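You operate a simulated robot arm through the tools that you are given. There is no shell and no other tool. Be economical: measure what you need, move in short steps, check, and stop when the job is done.

Carry out the task below with a simulated robot arm. There is one attempt and no reset: what you move stays moved.

TASK
Count the glide pads on the top of the long grey bench, then put as many of the brass bushes from the top of the long grey bench on top of the white fixture block.

It is judged by the outcome, as a careful person would: the job done as asked, and still so three seconds after it is handed in. It fails if anything else is knocked over, pushed out of place, dropped, spilled or broken.

THE ROBOT
A 7-joint arm with a two-finger parallel gripper, fixed in place. Base frame: the origin is at the foot of the arm, x ahead of it, y to its left, z up; the work surface is at about z = 0. Lengths are in m, angles in degrees, forces in N, time in s.
With the tool pointing down near the work surface it reaches from about 0.22 to 0.58 m from the base axis. Its first joint turns from -66.0 to 66.0 degrees. Payload 2.5 kg.
Tool frame: the origin (TCP) lies between the finger pads and is the grasp point; the fingertips stand 0.023 m ahead of it; z points along the fingers, y is the line along which they close. The gripper opens to 0.094 m. The fingers are 0.038 m wide and 0.01 m thick; the gripper's body (0.054 by 0.096 m) begins 0.039 m behind the TCP.
Orientation is that of the tool frame in the base frame, as a unit quaternion [w, x, y, z]. With the fingers straight down and closing along the base's y, the tool's x points along the base's -x, its y along +y and its z along -z.

THE INTERFACE
- The arm moves only by the tool apply_moves. Its argument "targets" is a list that holds one entry, the list of rows, each a list of 4 numbers: the shift along the base's x, y, z in m, then the turn about the base's z in degrees. In form: [[[tx, ty, tz, twist], ...]]. A call has 1 to 10 rows; each row is the pose to reach, as a shift and turn from the pose commanded when the call began. "grip" is the finger opening in m, from 0 to 0.094, set as the call begins (left out, the last holds). A row lasts 0.2 s, in which the tool goes at most 0.05 m and 8.6 degrees; a call with a longer step from one row to the next is refused whole, and so is a gripper value outside its range. A pose out of reach is approached as far as the arm can. The call stops where the force on the tool passes 40 N (or 10 N more than at its start, if that is more) or the arm is blocked; 0.2 s more then pass. The fingers move at their own pace (about 0.108 m/s each) and stop on an object; they squeeze with about 23 N. The grip force told is the motor's: it shows also when the fingers shut on nothing. Time passes only in rows, and 0.2 s behind the last, so rows that repeat a pose let the fingers close. It gives the time, the measured TCP pose, the force on the tool (base axes), the opening and the grip force at its end, in the units of the frame above (readings bear some noise).
- Cameras (640 x 400 px; columns grow to the right, rows downward): "scene" is fixed at [0.126, -0.4288, 0.523]; the picture's right is [0.68, -0.74, 0.00], its down [-0.56, -0.51, -0.65] and it looks along [0.48, 0.44, -0.76] (base axes); focal length 275 px, centre (320, 200). "wrist" rides on the gripper at [-0.039, 0, -0.044] in the tool frame; the picture's right is [0.00, -1.00, 0.00], its down [0.97, 0.00, -0.24] and it looks along [0.24, 0.00, 0.97] (tool axes); focal length 218 px, centre (320, 200).
- camera(camera): a new picture of that camera. No time passes.
- point_at(camera, pixels): for up to 12 pixels [column, row] of the newest picture of that camera ("zoom" is the newest enlarged one), the place [x, y, z] in the base frame of the surface seen there, good to about 0.003 m. No time passes.
- close_up(camera, box): a new picture of the part [left, top, right, bottom] of that camera's present view, enlarged. No time passes.
- sign_off(): hands the job in; it is judged then, once.

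Work in short steps. Measure before you move; look again where a grasp or a placing could have gone wrong, and mend it. You have 60 turns and 22 pictures in all, the two below and enlarged ones among them. Open the gripper and draw the arm clear of the work before you hand the job in, unless the task says otherwise; then end with one line.

The tools are called after "Call:" by a JSON object that holds its "op" and its "data". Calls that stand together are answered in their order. apply_moves: Moves the arm, as the interface text tells. Its arguments: {"type":"object","properties":{"targets":{"type":"array"},"grip":{"type":"number"}},"required":["targets"]} The other tools are called the same way: camera (camera) takes a picture; point_at (camera, pixels) gives the place of the surface under pixels of a picture; close_up (camera, box) takes an enlarged picture of a part of a camera's view; sign_off () hands the job in.

At the start:

```text
time: 0.0
ee_pos: [0.392, 0.0063, 0.2134]
tool_rot: [0.0, 0.0, 1.0, 0.0]
force: [-0.6, 0.6, 1.0]
gripper_width: 0.0939
finger_force: 0.1
```

scene: 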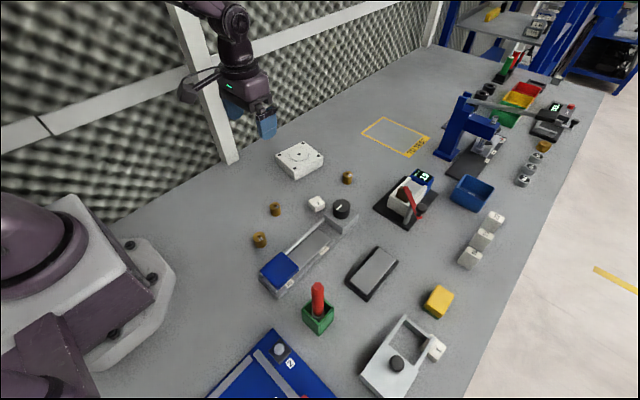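
wrist: 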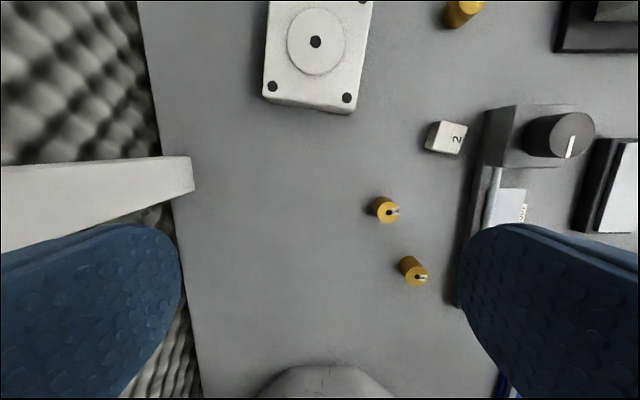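

The long grey bench seems to be the work table. Brass bushes are near (347,177), (275,209) and (260,240). I'll zoom in to tell the glide pads from other things.

Call:
{"op": "close_up", "data": {"camera": "scene", "box": [230, 130, 390, 230]}}

Call:
{"op": "close_up", "data": {"camera": "scene", "box": [430, 60, 590, 160]}}

Call:
{"op": "close_up", "data": {"camera": "scene", "box": [240, 200, 520, 375]}}

```text
4.00 times, centred on (310, 180) of scene
```

zoom: 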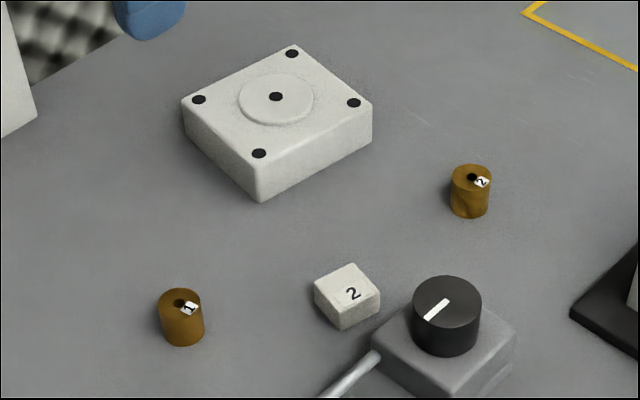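

```text
4.00 times, centred on (510, 110) of scene
```

zoom: 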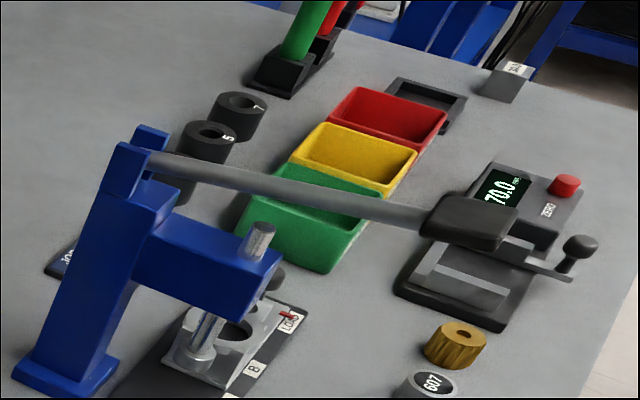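

```text
2.29 times, centred on (380, 288) of scene
```

zoom: 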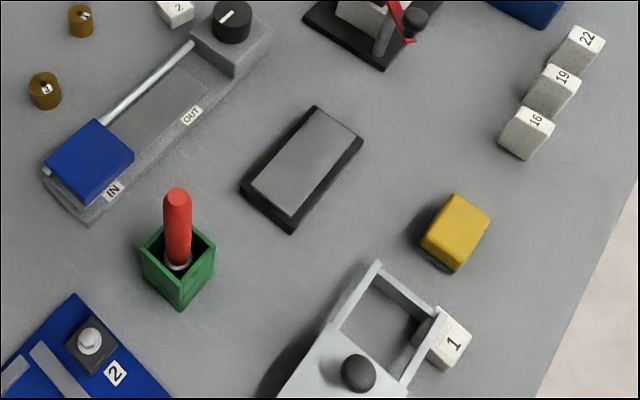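

Possible glide pads: small white blocks labelled "2" (317,204) and "1" (436,347). Blocks 16/19/22 look like a different kind. I'll check these, and also the other surfaces.

Call:
{"op": "close_up", "data": {"camera": "scene", "box": [350, 300, 478, 380]}}

Call:
{"op": "close_up", "data": {"camera": "scene", "box": [440, 0, 600, 100]}}

Call:
{"op": "close_up", "data": {"camera": "scene", "box": [370, 130, 562, 250]}}

Call:
{"op": "point_at", "data": {"camera": "scene", "pixels": [[317, 201], [438, 347], [275, 206], [260, 236], [347, 174], [299, 154], [278, 155], [323, 157], [303, 142], [294, 168], [496, 218], [470, 254]]}}

```text
5.00 times, centred on (414, 340) of scene
```

zoom: 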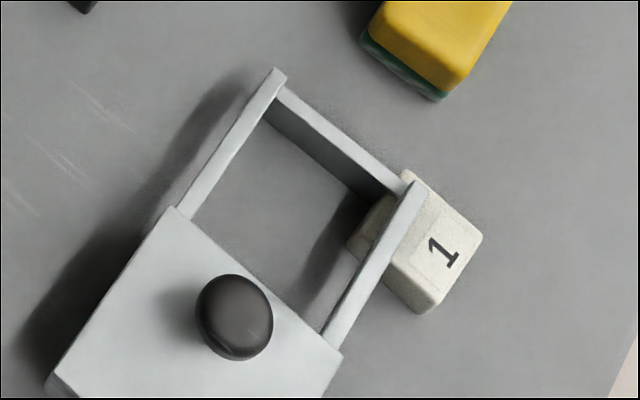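

```text
4.00 times, centred on (520, 50) of scene
```

zoom: 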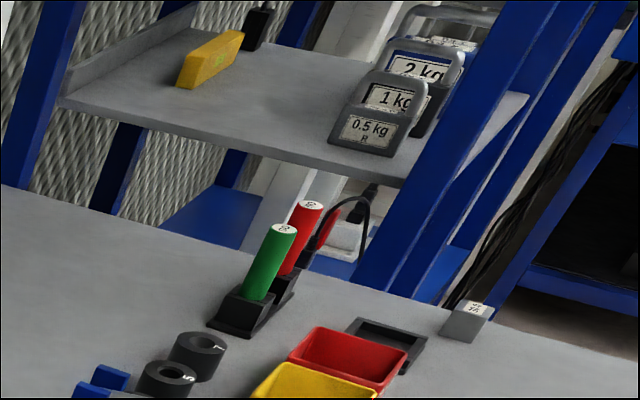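

```text
3.33 times, centred on (466, 190) of scene
```

zoom: 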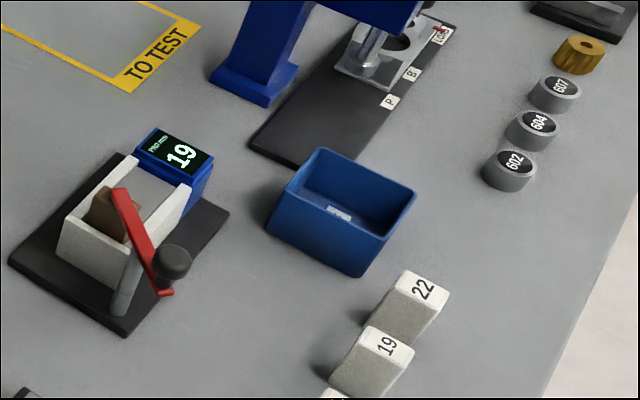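

```text
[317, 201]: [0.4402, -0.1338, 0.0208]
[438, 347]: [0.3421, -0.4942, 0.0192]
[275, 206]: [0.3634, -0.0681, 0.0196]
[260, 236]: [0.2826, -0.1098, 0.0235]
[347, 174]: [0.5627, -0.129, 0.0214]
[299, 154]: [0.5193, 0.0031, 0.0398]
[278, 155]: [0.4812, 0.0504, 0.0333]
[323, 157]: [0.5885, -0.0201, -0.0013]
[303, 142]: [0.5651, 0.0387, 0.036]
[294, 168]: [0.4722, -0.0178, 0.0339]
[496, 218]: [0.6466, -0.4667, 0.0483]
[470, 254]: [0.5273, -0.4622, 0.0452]
```

Pads "1" and "2" are the same kind of block. More could be hidden behind the vise, press, fixture block or slider, so I'll raise the arm and look from above.

Call:
{"op": "apply_moves", "data": {"targets": [[[0.0, 0, 0.045, 0], [0.0, -0.03, 0.085, 0], [0.01, -0.07, 0.115, 0], [0.02, -0.11, 0.14, 0], [0.03, -0.15, 0.16, 0], [0.04, -0.19, 0.18, 0], [0.06, -0.22, 0.19, 0], [0.08, -0.25, 0.2, 0]]]}}

Call:
{"op": "camera", "data": {"camera": "wrist"}}

```text
refused: row 3 steps farther than a row can; nothing moved
```

```text
13 pictures are left
```

wrist: 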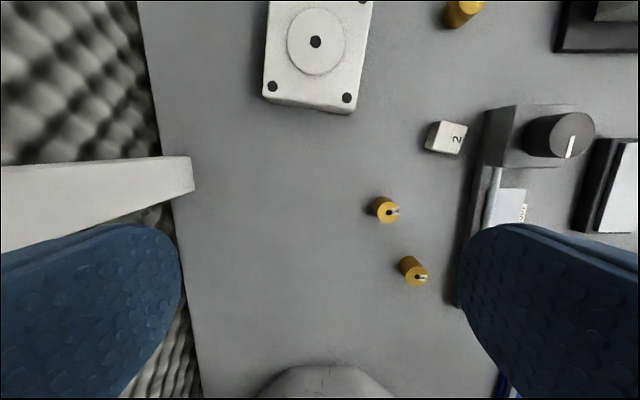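

Row step was too long (0.051 m), so I'm shortening the steps.

Call:
{"op": "apply_moves", "data": {"targets": [[[0.0, 0, 0.04, 0], [0.0, -0.02, 0.08, 0], [0.01, -0.05, 0.11, 0], [0.02, -0.085, 0.135, 0], [0.03, -0.12, 0.155, 0], [0.04, -0.155, 0.17, 0], [0.055, -0.19, 0.18, 0], [0.07, -0.225, 0.19, 0], [0.08, -0.25, 0.2, 0], [0.08, -0.25, 0.2, 0]]]}}

```text
time: 2.2
ee_pos: [0.4724, -0.2433, 0.413]
tool_rot: [-0.001, 0.0, 1.0, 0.0]
force: [0.7, 0.4, 0.6]
gripper_width: 0.0941
finger_force: 0.0
```

The arm is at height; now I look.

Call:
{"op": "camera", "data": {"camera": "wrist"}}

```text
12 pictures are left
```

wrist: 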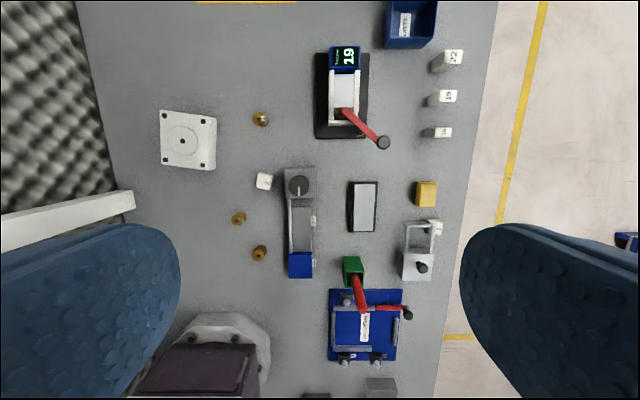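

This view shows nothing hidden around the vise, fixture block or slider. Some things sit at the lower edge near (380,388), so I'll zoom there and on the frame next to pad 1.

Call:
{"op": "close_up", "data": {"camera": "wrist", "box": [240, 200, 480, 400]}}

Call:
{"op": "apply_moves", "data": {"targets": [[[-0.03, 0.02, 0.02, 0], [-0.07, 0.03, 0.03, 0], [-0.11, 0.03, 0.03, 0], [-0.15, 0.03, 0.03, 0], [-0.19, 0.03, 0.03, 0], [-0.19, 0.03, 0.03, 0]]]}}

Call:
{"op": "camera", "data": {"camera": "wrist"}}

```text
2.00 times, centred on (360, 300) of wrist
```

zoom: 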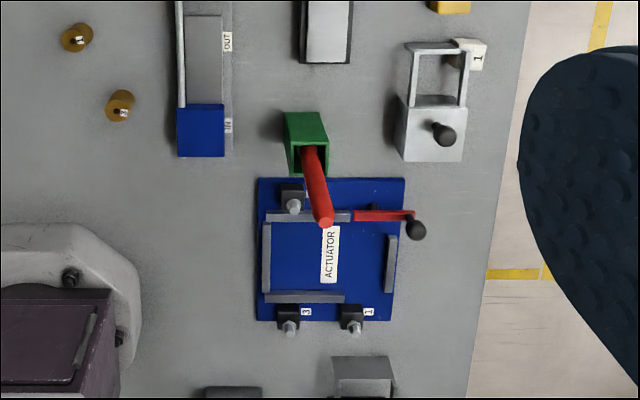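

```text
time: 3.6
ee_pos: [0.2828, -0.214, 0.4432]
tool_rot: [0.0, 0.0, 1.0, 0.0]
force: [0.6, 0.0, 0.6]
gripper_width: 0.094
finger_force: 0.2
```

```text
10 pictures are left
```

wrist: 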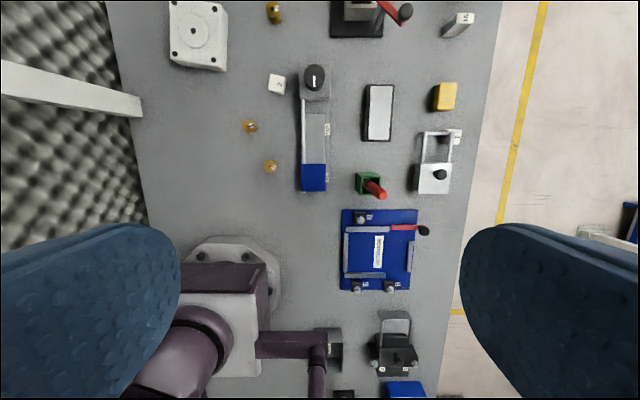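

Call:
{"op": "close_up", "data": {"camera": "wrist", "box": [280, 270, 480, 400]}}

```text
3.08 times, centred on (380, 335) of wrist
```

zoom: 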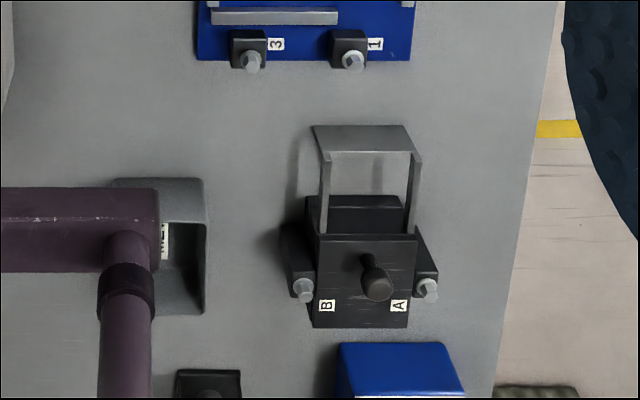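

No pads here. I'll check the area on the left behind the robot arm, then the far side.

Call:
{"op": "apply_moves", "data": {"targets": [[[0, 0.04, 0, 0], [0, 0.08, 0, 0], [0, 0.12, 0, 0], [0, 0.16, 0, 0], [0, 0.2, 0, 0], [0, 0.24, 0, 0], [0, 0.28, 0, 0], [0, 0.28, 0, 0]]]}}

Call:
{"op": "camera", "data": {"camera": "wrist"}}

```text
time: 5.4
ee_pos: [0.2817, 0.0666, 0.4434]
tool_rot: [-0.001, 0.0, 1.0, -0.001]
force: [0.3, 0.0, 0.5]
gripper_width: 0.0939
finger_force: 0.0
```

```text
8 pictures are left
```

wrist: 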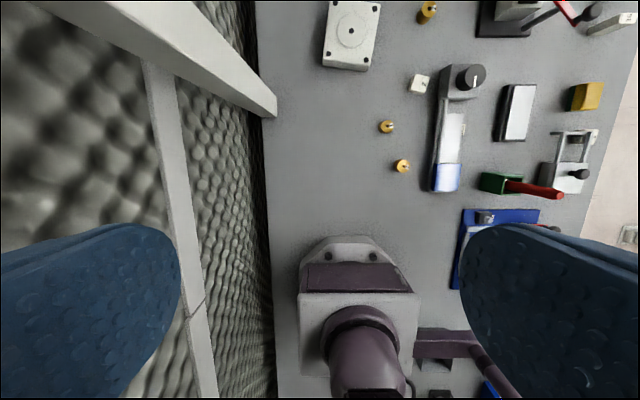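

No pads there either. Next I move ahead over the fixture for a far view and a measuring view.

Call:
{"op": "apply_moves", "data": {"targets": [[[0.04, -0.02, 0, 0], [0.08, -0.04, 0, 0], [0.12, -0.06, 0, 0], [0.16, -0.08, -0.01, 0], [0.2, -0.1, -0.02, 0], [0.23, -0.13, -0.03, 0], [0.25, -0.17, -0.04, 0], [0.26, -0.2, -0.05, 0], [0.26, -0.2, -0.05, 0]]]}}

Call:
{"op": "camera", "data": {"camera": "wrist"}}

```text
time: 7.4
ee_pos: [0.5327, -0.1326, 0.3903]
tool_rot: [0.0, 0.0, 1.0, 0.0]
force: [0.7, 0.7, -0.6]
gripper_width: 0.0938
finger_force: 0.0
out of reach, approached as far as the arm can: row 8, 9
```

```text
7 pictures are left
```

wrist: 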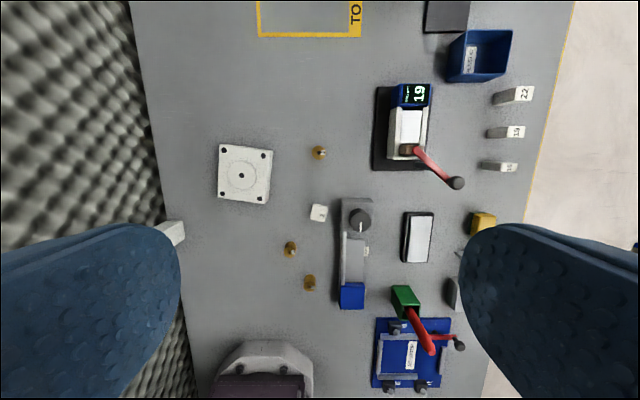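

No other pads in view, so the count is 2 (pads "1" and "2") and two bushes go on the block. Now I measure the block, boss and bushes.

Call:
{"op": "point_at", "data": {"camera": "wrist", "pixels": [[222, 149], [269, 154], [265, 200], [221, 195], [241, 175], [232, 158], [256, 190], [290, 246], [309, 279], [342, 280], [318, 151], [338, 250]]}}

Call:
{"op": "apply_moves", "data": {"targets": [[[-0.04, 0.02, -0.03, 0], [-0.08, 0.04, -0.06, 0], [-0.12, 0.05, -0.09, 0], [-0.15, 0.065, -0.12, 0], [-0.165, 0.07, -0.16, 0], [-0.165, 0.07, -0.2, 0], [-0.165, 0.07, -0.2, 0]]]}}

Call:
{"op": "camera", "data": {"camera": "wrist"}}

```text
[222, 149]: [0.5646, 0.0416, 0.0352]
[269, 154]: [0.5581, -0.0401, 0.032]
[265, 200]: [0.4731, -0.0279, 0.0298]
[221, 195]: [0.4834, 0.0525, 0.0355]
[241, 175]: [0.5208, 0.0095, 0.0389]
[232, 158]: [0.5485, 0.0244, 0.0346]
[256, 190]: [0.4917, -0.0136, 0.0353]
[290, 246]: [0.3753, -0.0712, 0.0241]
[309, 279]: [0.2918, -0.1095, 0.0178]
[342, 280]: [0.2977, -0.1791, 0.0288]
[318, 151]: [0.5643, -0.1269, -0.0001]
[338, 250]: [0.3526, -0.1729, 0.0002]
```

```text
refused: row 1 steps farther than a row can; nothing moved
```

```text
6 pictures are left
```

wrist: 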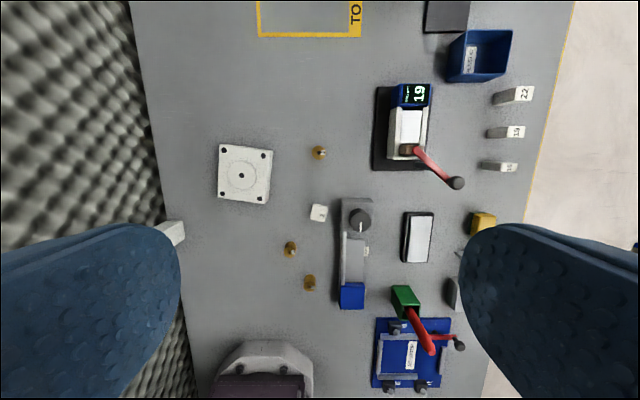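

Refused for step length and wasted a picture; I'll use smaller steps. The block is centred at about (0.52, 0.007) with its top at z≈0.035. I move above bush 1.

Call:
{"op": "apply_moves", "data": {"targets": [[[-0.03, 0.01, -0.02, 0], [-0.06, 0.02, -0.045, 0], [-0.09, 0.03, -0.075, 0], [-0.12, 0.04, -0.105, 0], [-0.15, 0.05, -0.135, 0], [-0.17, 0.063, -0.165, 0], [-0.17, 0.063, -0.2, 0], [-0.17, 0.063, -0.2, 0]]]}}

```text
time: 9.2
ee_pos: [0.3629, -0.0679, 0.1909]
tool_rot: [0.001, 0.0, 1.0, 0.001]
force: [0.1, -0.7, -0.4]
gripper_width: 0.0941
finger_force: 0.1
```

Call:
{"op": "camera", "data": {"camera": "wrist"}}

```text
5 pictures are left
```

wrist: 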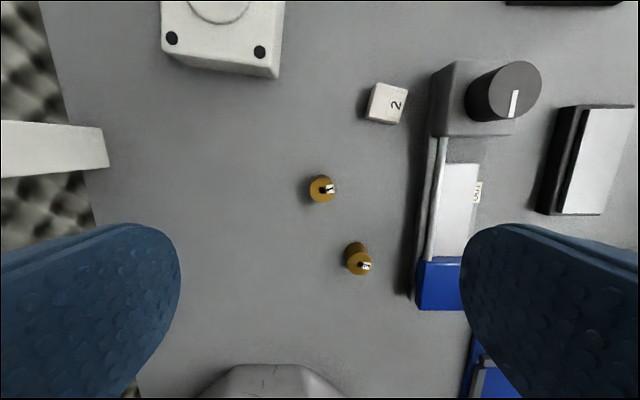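

Call:
{"op": "point_at", "data": {"camera": "wrist", "pixels": [[321, 188], [311, 189], [332, 184], [321, 178], [321, 199], [358, 265], [349, 265], [369, 260], [358, 273], [419, 262], [172, 39], [260, 53]]}}

```text
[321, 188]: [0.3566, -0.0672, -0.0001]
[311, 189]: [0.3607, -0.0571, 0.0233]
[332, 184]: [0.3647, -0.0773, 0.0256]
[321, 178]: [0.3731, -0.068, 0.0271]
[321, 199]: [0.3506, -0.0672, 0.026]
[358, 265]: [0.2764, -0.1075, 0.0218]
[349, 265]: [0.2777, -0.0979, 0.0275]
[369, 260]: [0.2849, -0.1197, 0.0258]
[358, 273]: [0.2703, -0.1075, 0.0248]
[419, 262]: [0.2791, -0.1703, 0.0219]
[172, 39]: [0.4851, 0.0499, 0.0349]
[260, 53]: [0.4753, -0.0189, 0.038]
```

Bush 1 is centred at (0.362, -0.067), about 22 mm across and 25 mm high. I descend with the fingers at 0.055 m, tips ending about 4 mm above the bench, then close.

Call:
{"op": "apply_moves", "data": {"targets": [[[-0.001, 0.0, -0.04, 0], [-0.001, 0.0, -0.08, 0], [-0.001, 0.0, -0.12, 0], [-0.001, 0.0, -0.15, 0], [-0.001, 0.0, -0.164, 0], [-0.001, 0.0, -0.164, 0]]], "grip": 0.055}}

Call:
{"op": "apply_moves", "data": {"targets": [[[0, 0, 0, 0], [0, 0, 0, 0], [0, 0, 0, 0]]], "grip": 0.0}}

```text
time: 10.6
ee_pos: [0.3622, -0.0678, 0.026]
tool_rot: [-0.001, -0.001, 1.0, 0.0]
force: [0.1, 0.4, -1.5]
gripper_width: 0.055
finger_force: 0.0
```

```text
time: 11.4
ee_pos: [0.3618, -0.0687, 0.0265]
tool_rot: [0.0, 0.0, 1.0, 0.0]
force: [-0.2, -0.4, 0.0]
gripper_width: 0.0239
finger_force: 23.0
```

Bush 1 is held at an opening of 0.024 m. I lift and carry it above the far-right corner of the block top at (0.543, -0.024), staying high.

Call:
{"op": "apply_moves", "data": {"targets": [[[0, 0, 0.04, 0], [0, 0, 0.08, 0], [0.02, 0.005, 0.1, 0], [0.06, 0.015, 0.1, 0], [0.1, 0.025, 0.1, 0], [0.14, 0.035, 0.1, 0], [0.181, 0.044, 0.1, 0], [0.181, 0.044, 0.07, 0], [0.181, 0.044, 0.045, 0], [0.181, 0.044, 0.045, 0]]]}}

Call:
{"op": "close_up", "data": {"camera": "scene", "box": [252, 115, 348, 195]}}

```text
time: 13.6
ee_pos: [0.5434, -0.0238, 0.0716]
tool_rot: [0.0, 0.0, 1.0, 0.0]
force: [0.4, 0.5, -1.1]
gripper_width: 0.0241
finger_force: 22.7
```

```text
5.00 times, centred on (300, 155) of scene
```

zoom: 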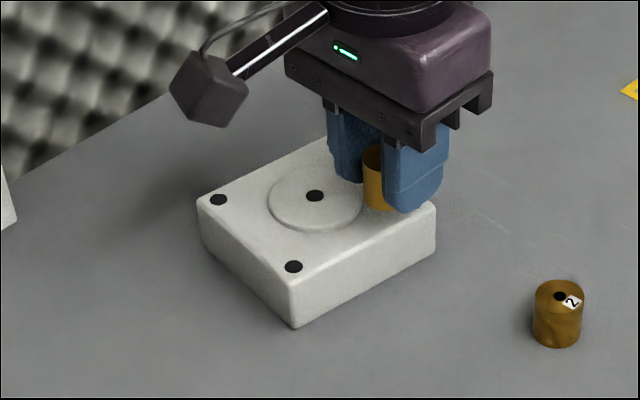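

The bush is over the corner, clear of the boss, and about 10 mm up. I nudge it 1 mm outward and lower it gently in small steps.

Call:
{"op": "apply_moves", "data": {"targets": [[[0.001, -0.001, -0.003, 0], [0.001, -0.001, -0.006, 0], [0.001, -0.001, -0.008, 0], [0.001, -0.001, -0.009, 0], [0.001, -0.001, -0.009, 0]]]}}

```text
time: 14.8
ee_pos: [0.5443, -0.0257, 0.0616]
tool_rot: [0.001, 0.0, 1.0, 0.001]
force: [0.8, 0.4, -0.5]
gripper_width: 0.0243
finger_force: 23.7
```

No contact yet, so I go down in half-millimetre steps.

Call:
{"op": "apply_moves", "data": {"targets": [[[0, 0, -0.0005, 0], [0, 0, -0.001, 0], [0, 0, -0.001, 0]]]}}

```text
time: 15.6
ee_pos: [0.5439, -0.0248, 0.0614]
tool_rot: [0.001, 0.001, 1.0, 0.0]
force: [-0.4, 1.2, 2.4]
gripper_width: 0.0239
finger_force: 23.3
```

Call:
{"op": "apply_moves", "data": {"targets": [[[0, 0, -0.0005, 0], [0, 0, -0.0005, 0]]]}}

```text
time: 16.2
ee_pos: [0.5445, -0.0263, 0.062]
tool_rot: [0.001, 0.0, 1.0, 0.0]
force: [1.3, 0.2, 4.0]
gripper_width: 0.0241
finger_force: 23.0
```

Contact is light (4 N), so I open to 0.05 m and rise straight up.

Call:
{"op": "apply_moves", "data": {"targets": [[[0, 0, 0.0005, 0], [0, 0, 0.0005, 0], [0, 0, 0.001, 0], [0, 0, 0.02, 0], [0, 0, 0.05, 0], [0, 0, 0.08, 0], [0, 0, 0.08, 0]]], "grip": 0.05}}

```text
time: 17.8
ee_pos: [0.5437, -0.0262, 0.1416]
tool_rot: [-0.001, 0.0, 1.0, 0.0]
force: [0.5, -0.7, -1.1]
gripper_width: 0.05
finger_force: 0.1
```

Now I travel to bush 3 near (0.281, -0.109), staying high.

Call:
{"op": "apply_moves", "data": {"targets": [[[-0.03, -0.008, 0.01, 0], [-0.07, -0.02, 0.01, 0], [-0.11, -0.033, 0.01, 0], [-0.15, -0.046, 0.01, 0], [-0.19, -0.059, 0.01, 0], [-0.23, -0.072, 0.01, 0], [-0.262, -0.083, 0.01, 0], [-0.262, -0.083, 0.01, 0]]]}}

Call:
{"op": "camera", "data": {"camera": "wrist"}}

```text
time: 19.6
ee_pos: [0.283, -0.11, 0.1516]
tool_rot: [0.0, 0.0, 1.0, 0.001]
force: [-0.2, 0.5, 0.0]
gripper_width: 0.0501
finger_force: 0.0
```

```text
3 pictures are left
```

wrist: 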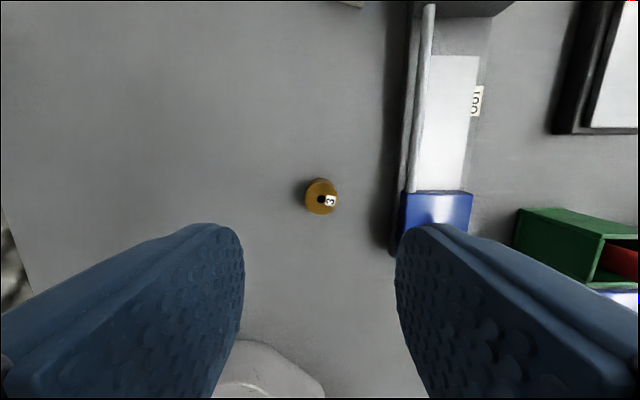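

Call:
{"op": "point_at", "data": {"camera": "wrist", "pixels": [[321, 186], [321, 211], [308, 199], [335, 193], [314, 190], [327, 208], [404, 195], [404, 250], [396, 240], [391, 240]]}}

```text
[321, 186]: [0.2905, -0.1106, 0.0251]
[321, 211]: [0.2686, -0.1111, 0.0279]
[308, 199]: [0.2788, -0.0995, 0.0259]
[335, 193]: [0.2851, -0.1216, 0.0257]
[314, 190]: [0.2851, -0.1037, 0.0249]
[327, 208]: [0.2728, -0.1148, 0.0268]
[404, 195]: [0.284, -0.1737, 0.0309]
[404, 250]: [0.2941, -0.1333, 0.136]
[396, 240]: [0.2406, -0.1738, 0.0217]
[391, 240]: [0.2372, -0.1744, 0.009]
```

Bush 3 is centred at (0.2795, -0.1105), and the slider edge at y≈-0.174 leaves room. I descend and grip.

Call:
{"op": "apply_moves", "data": {"targets": [[[-0.003, 0, -0.04, 0], [-0.003, 0, -0.08, 0], [-0.003, 0, -0.11, 0], [-0.003, 0, -0.125, 0], [-0.003, 0, -0.125, 0]]]}}

Call:
{"op": "apply_moves", "data": {"targets": [[[0, 0, 0, 0], [0, 0, 0, 0], [0, 0, 0, 0]]], "grip": 0.0}}

```text
time: 20.8
ee_pos: [0.2802, -0.1089, 0.026]
tool_rot: [0.0, 0.0, 1.0, -0.001]
force: [0.1, -0.9, -0.5]
gripper_width: 0.05
finger_force: 0.1
```

```text
time: 21.6
ee_pos: [0.2785, -0.1093, 0.0261]
tool_rot: [0.0, 0.0, 1.0, 0.0]
force: [0.0, 0.5, 0.6]
gripper_width: 0.0262
finger_force: 23.3
```

Bush 3 is held. I carry it to above the near-left corner (0.4965, 0.0375).

Call:
{"op": "apply_moves", "data": {"targets": [[[0, 0, 0.04, 0], [0, 0, 0.08, 0], [0.03, 0.02, 0.1, 0], [0.067, 0.045, 0.1, 0], [0.104, 0.07, 0.1, 0], [0.141, 0.096, 0.1, 0], [0.18, 0.122, 0.1, 0], [0.217, 0.147, 0.1, 0], [0.217, 0.147, 0.065, 0], [0.217, 0.147, 0.045, 0]]]}}

Call:
{"op": "close_up", "data": {"camera": "scene", "box": [252, 115, 348, 195]}}

```text
time: 23.8
ee_pos: [0.4967, 0.0385, 0.0724]
tool_rot: [0.0, 0.0, 1.0, 0.0]
force: [-0.4, 0.2, -1.0]
gripper_width: 0.0262
finger_force: 23.3
```

```text
5.00 times, centred on (300, 155) of scene
```

zoom: 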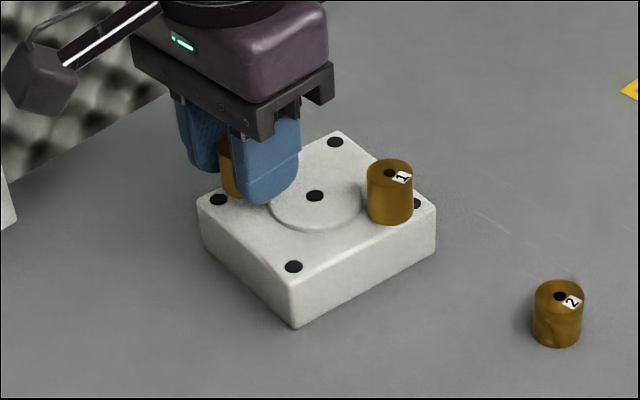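

Bush 1 stands upright on the corner. Bush 3 is over the opposite corner, so I lower it in small steps.

Call:
{"op": "apply_moves", "data": {"targets": [[[0, 0, -0.003, 0], [0, 0, -0.006, 0], [0, 0, -0.008, 0], [0, 0, -0.0095, 0], [0, 0, -0.0105, 0], [0, 0, -0.0105, 0]]]}}

```text
time: 25.2
ee_pos: [0.4963, 0.039, 0.0611]
tool_rot: [0.002, 0.0, 1.0, -0.001]
force: [-2.9, 0.0, 7.3]
gripper_width: 0.0264
finger_force: 22.5
```

Contact is at 7 N. I open to 0.05 m with a tiny lift, then rise and draw clear.

Call:
{"op": "apply_moves", "data": {"targets": [[[0, 0, 0.0008, 0], [0, 0, 0.0008, 0], [0, 0, 0.001, 0], [0, 0, 0.02, 0], [0, 0, 0.06, 0], [0, 0, 0.1, 0], [-0.04, 0, 0.12, 0], [-0.08, 0, 0.14, 0], [-0.12, 0, 0.15, 0], [-0.12, 0, 0.15, 0]]], "grip": 0.05}}

Call:
{"op": "close_up", "data": {"camera": "scene", "box": [252, 115, 348, 195]}}

```text
time: 27.4
ee_pos: [0.3754, 0.037, 0.2104]
tool_rot: [0.0, 0.0, 1.0, 0.0]
force: [0.7, -0.2, -0.1]
gripper_width: 0.05
finger_force: 0.0
```

```text
5.00 times, centred on (300, 155) of scene
```

zoom: 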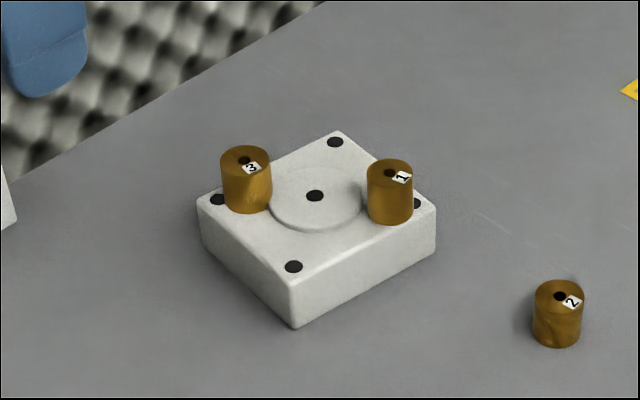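

Bushes 1 and 3 stand upright on the block, matching the two glide pads. The gripper is open and the arm is clear, so I hand it in.

Call:
{"op": "sign_off", "data": {}}

```text
The job is handed in.
```

I counted 2 glide pads on the bench, reading the small white blocks marked "1" and "2" as the pads and 16/19/22 as gauge blocks, and put 2 brass bushes (1 and 3) upright on top of the white fixture block.
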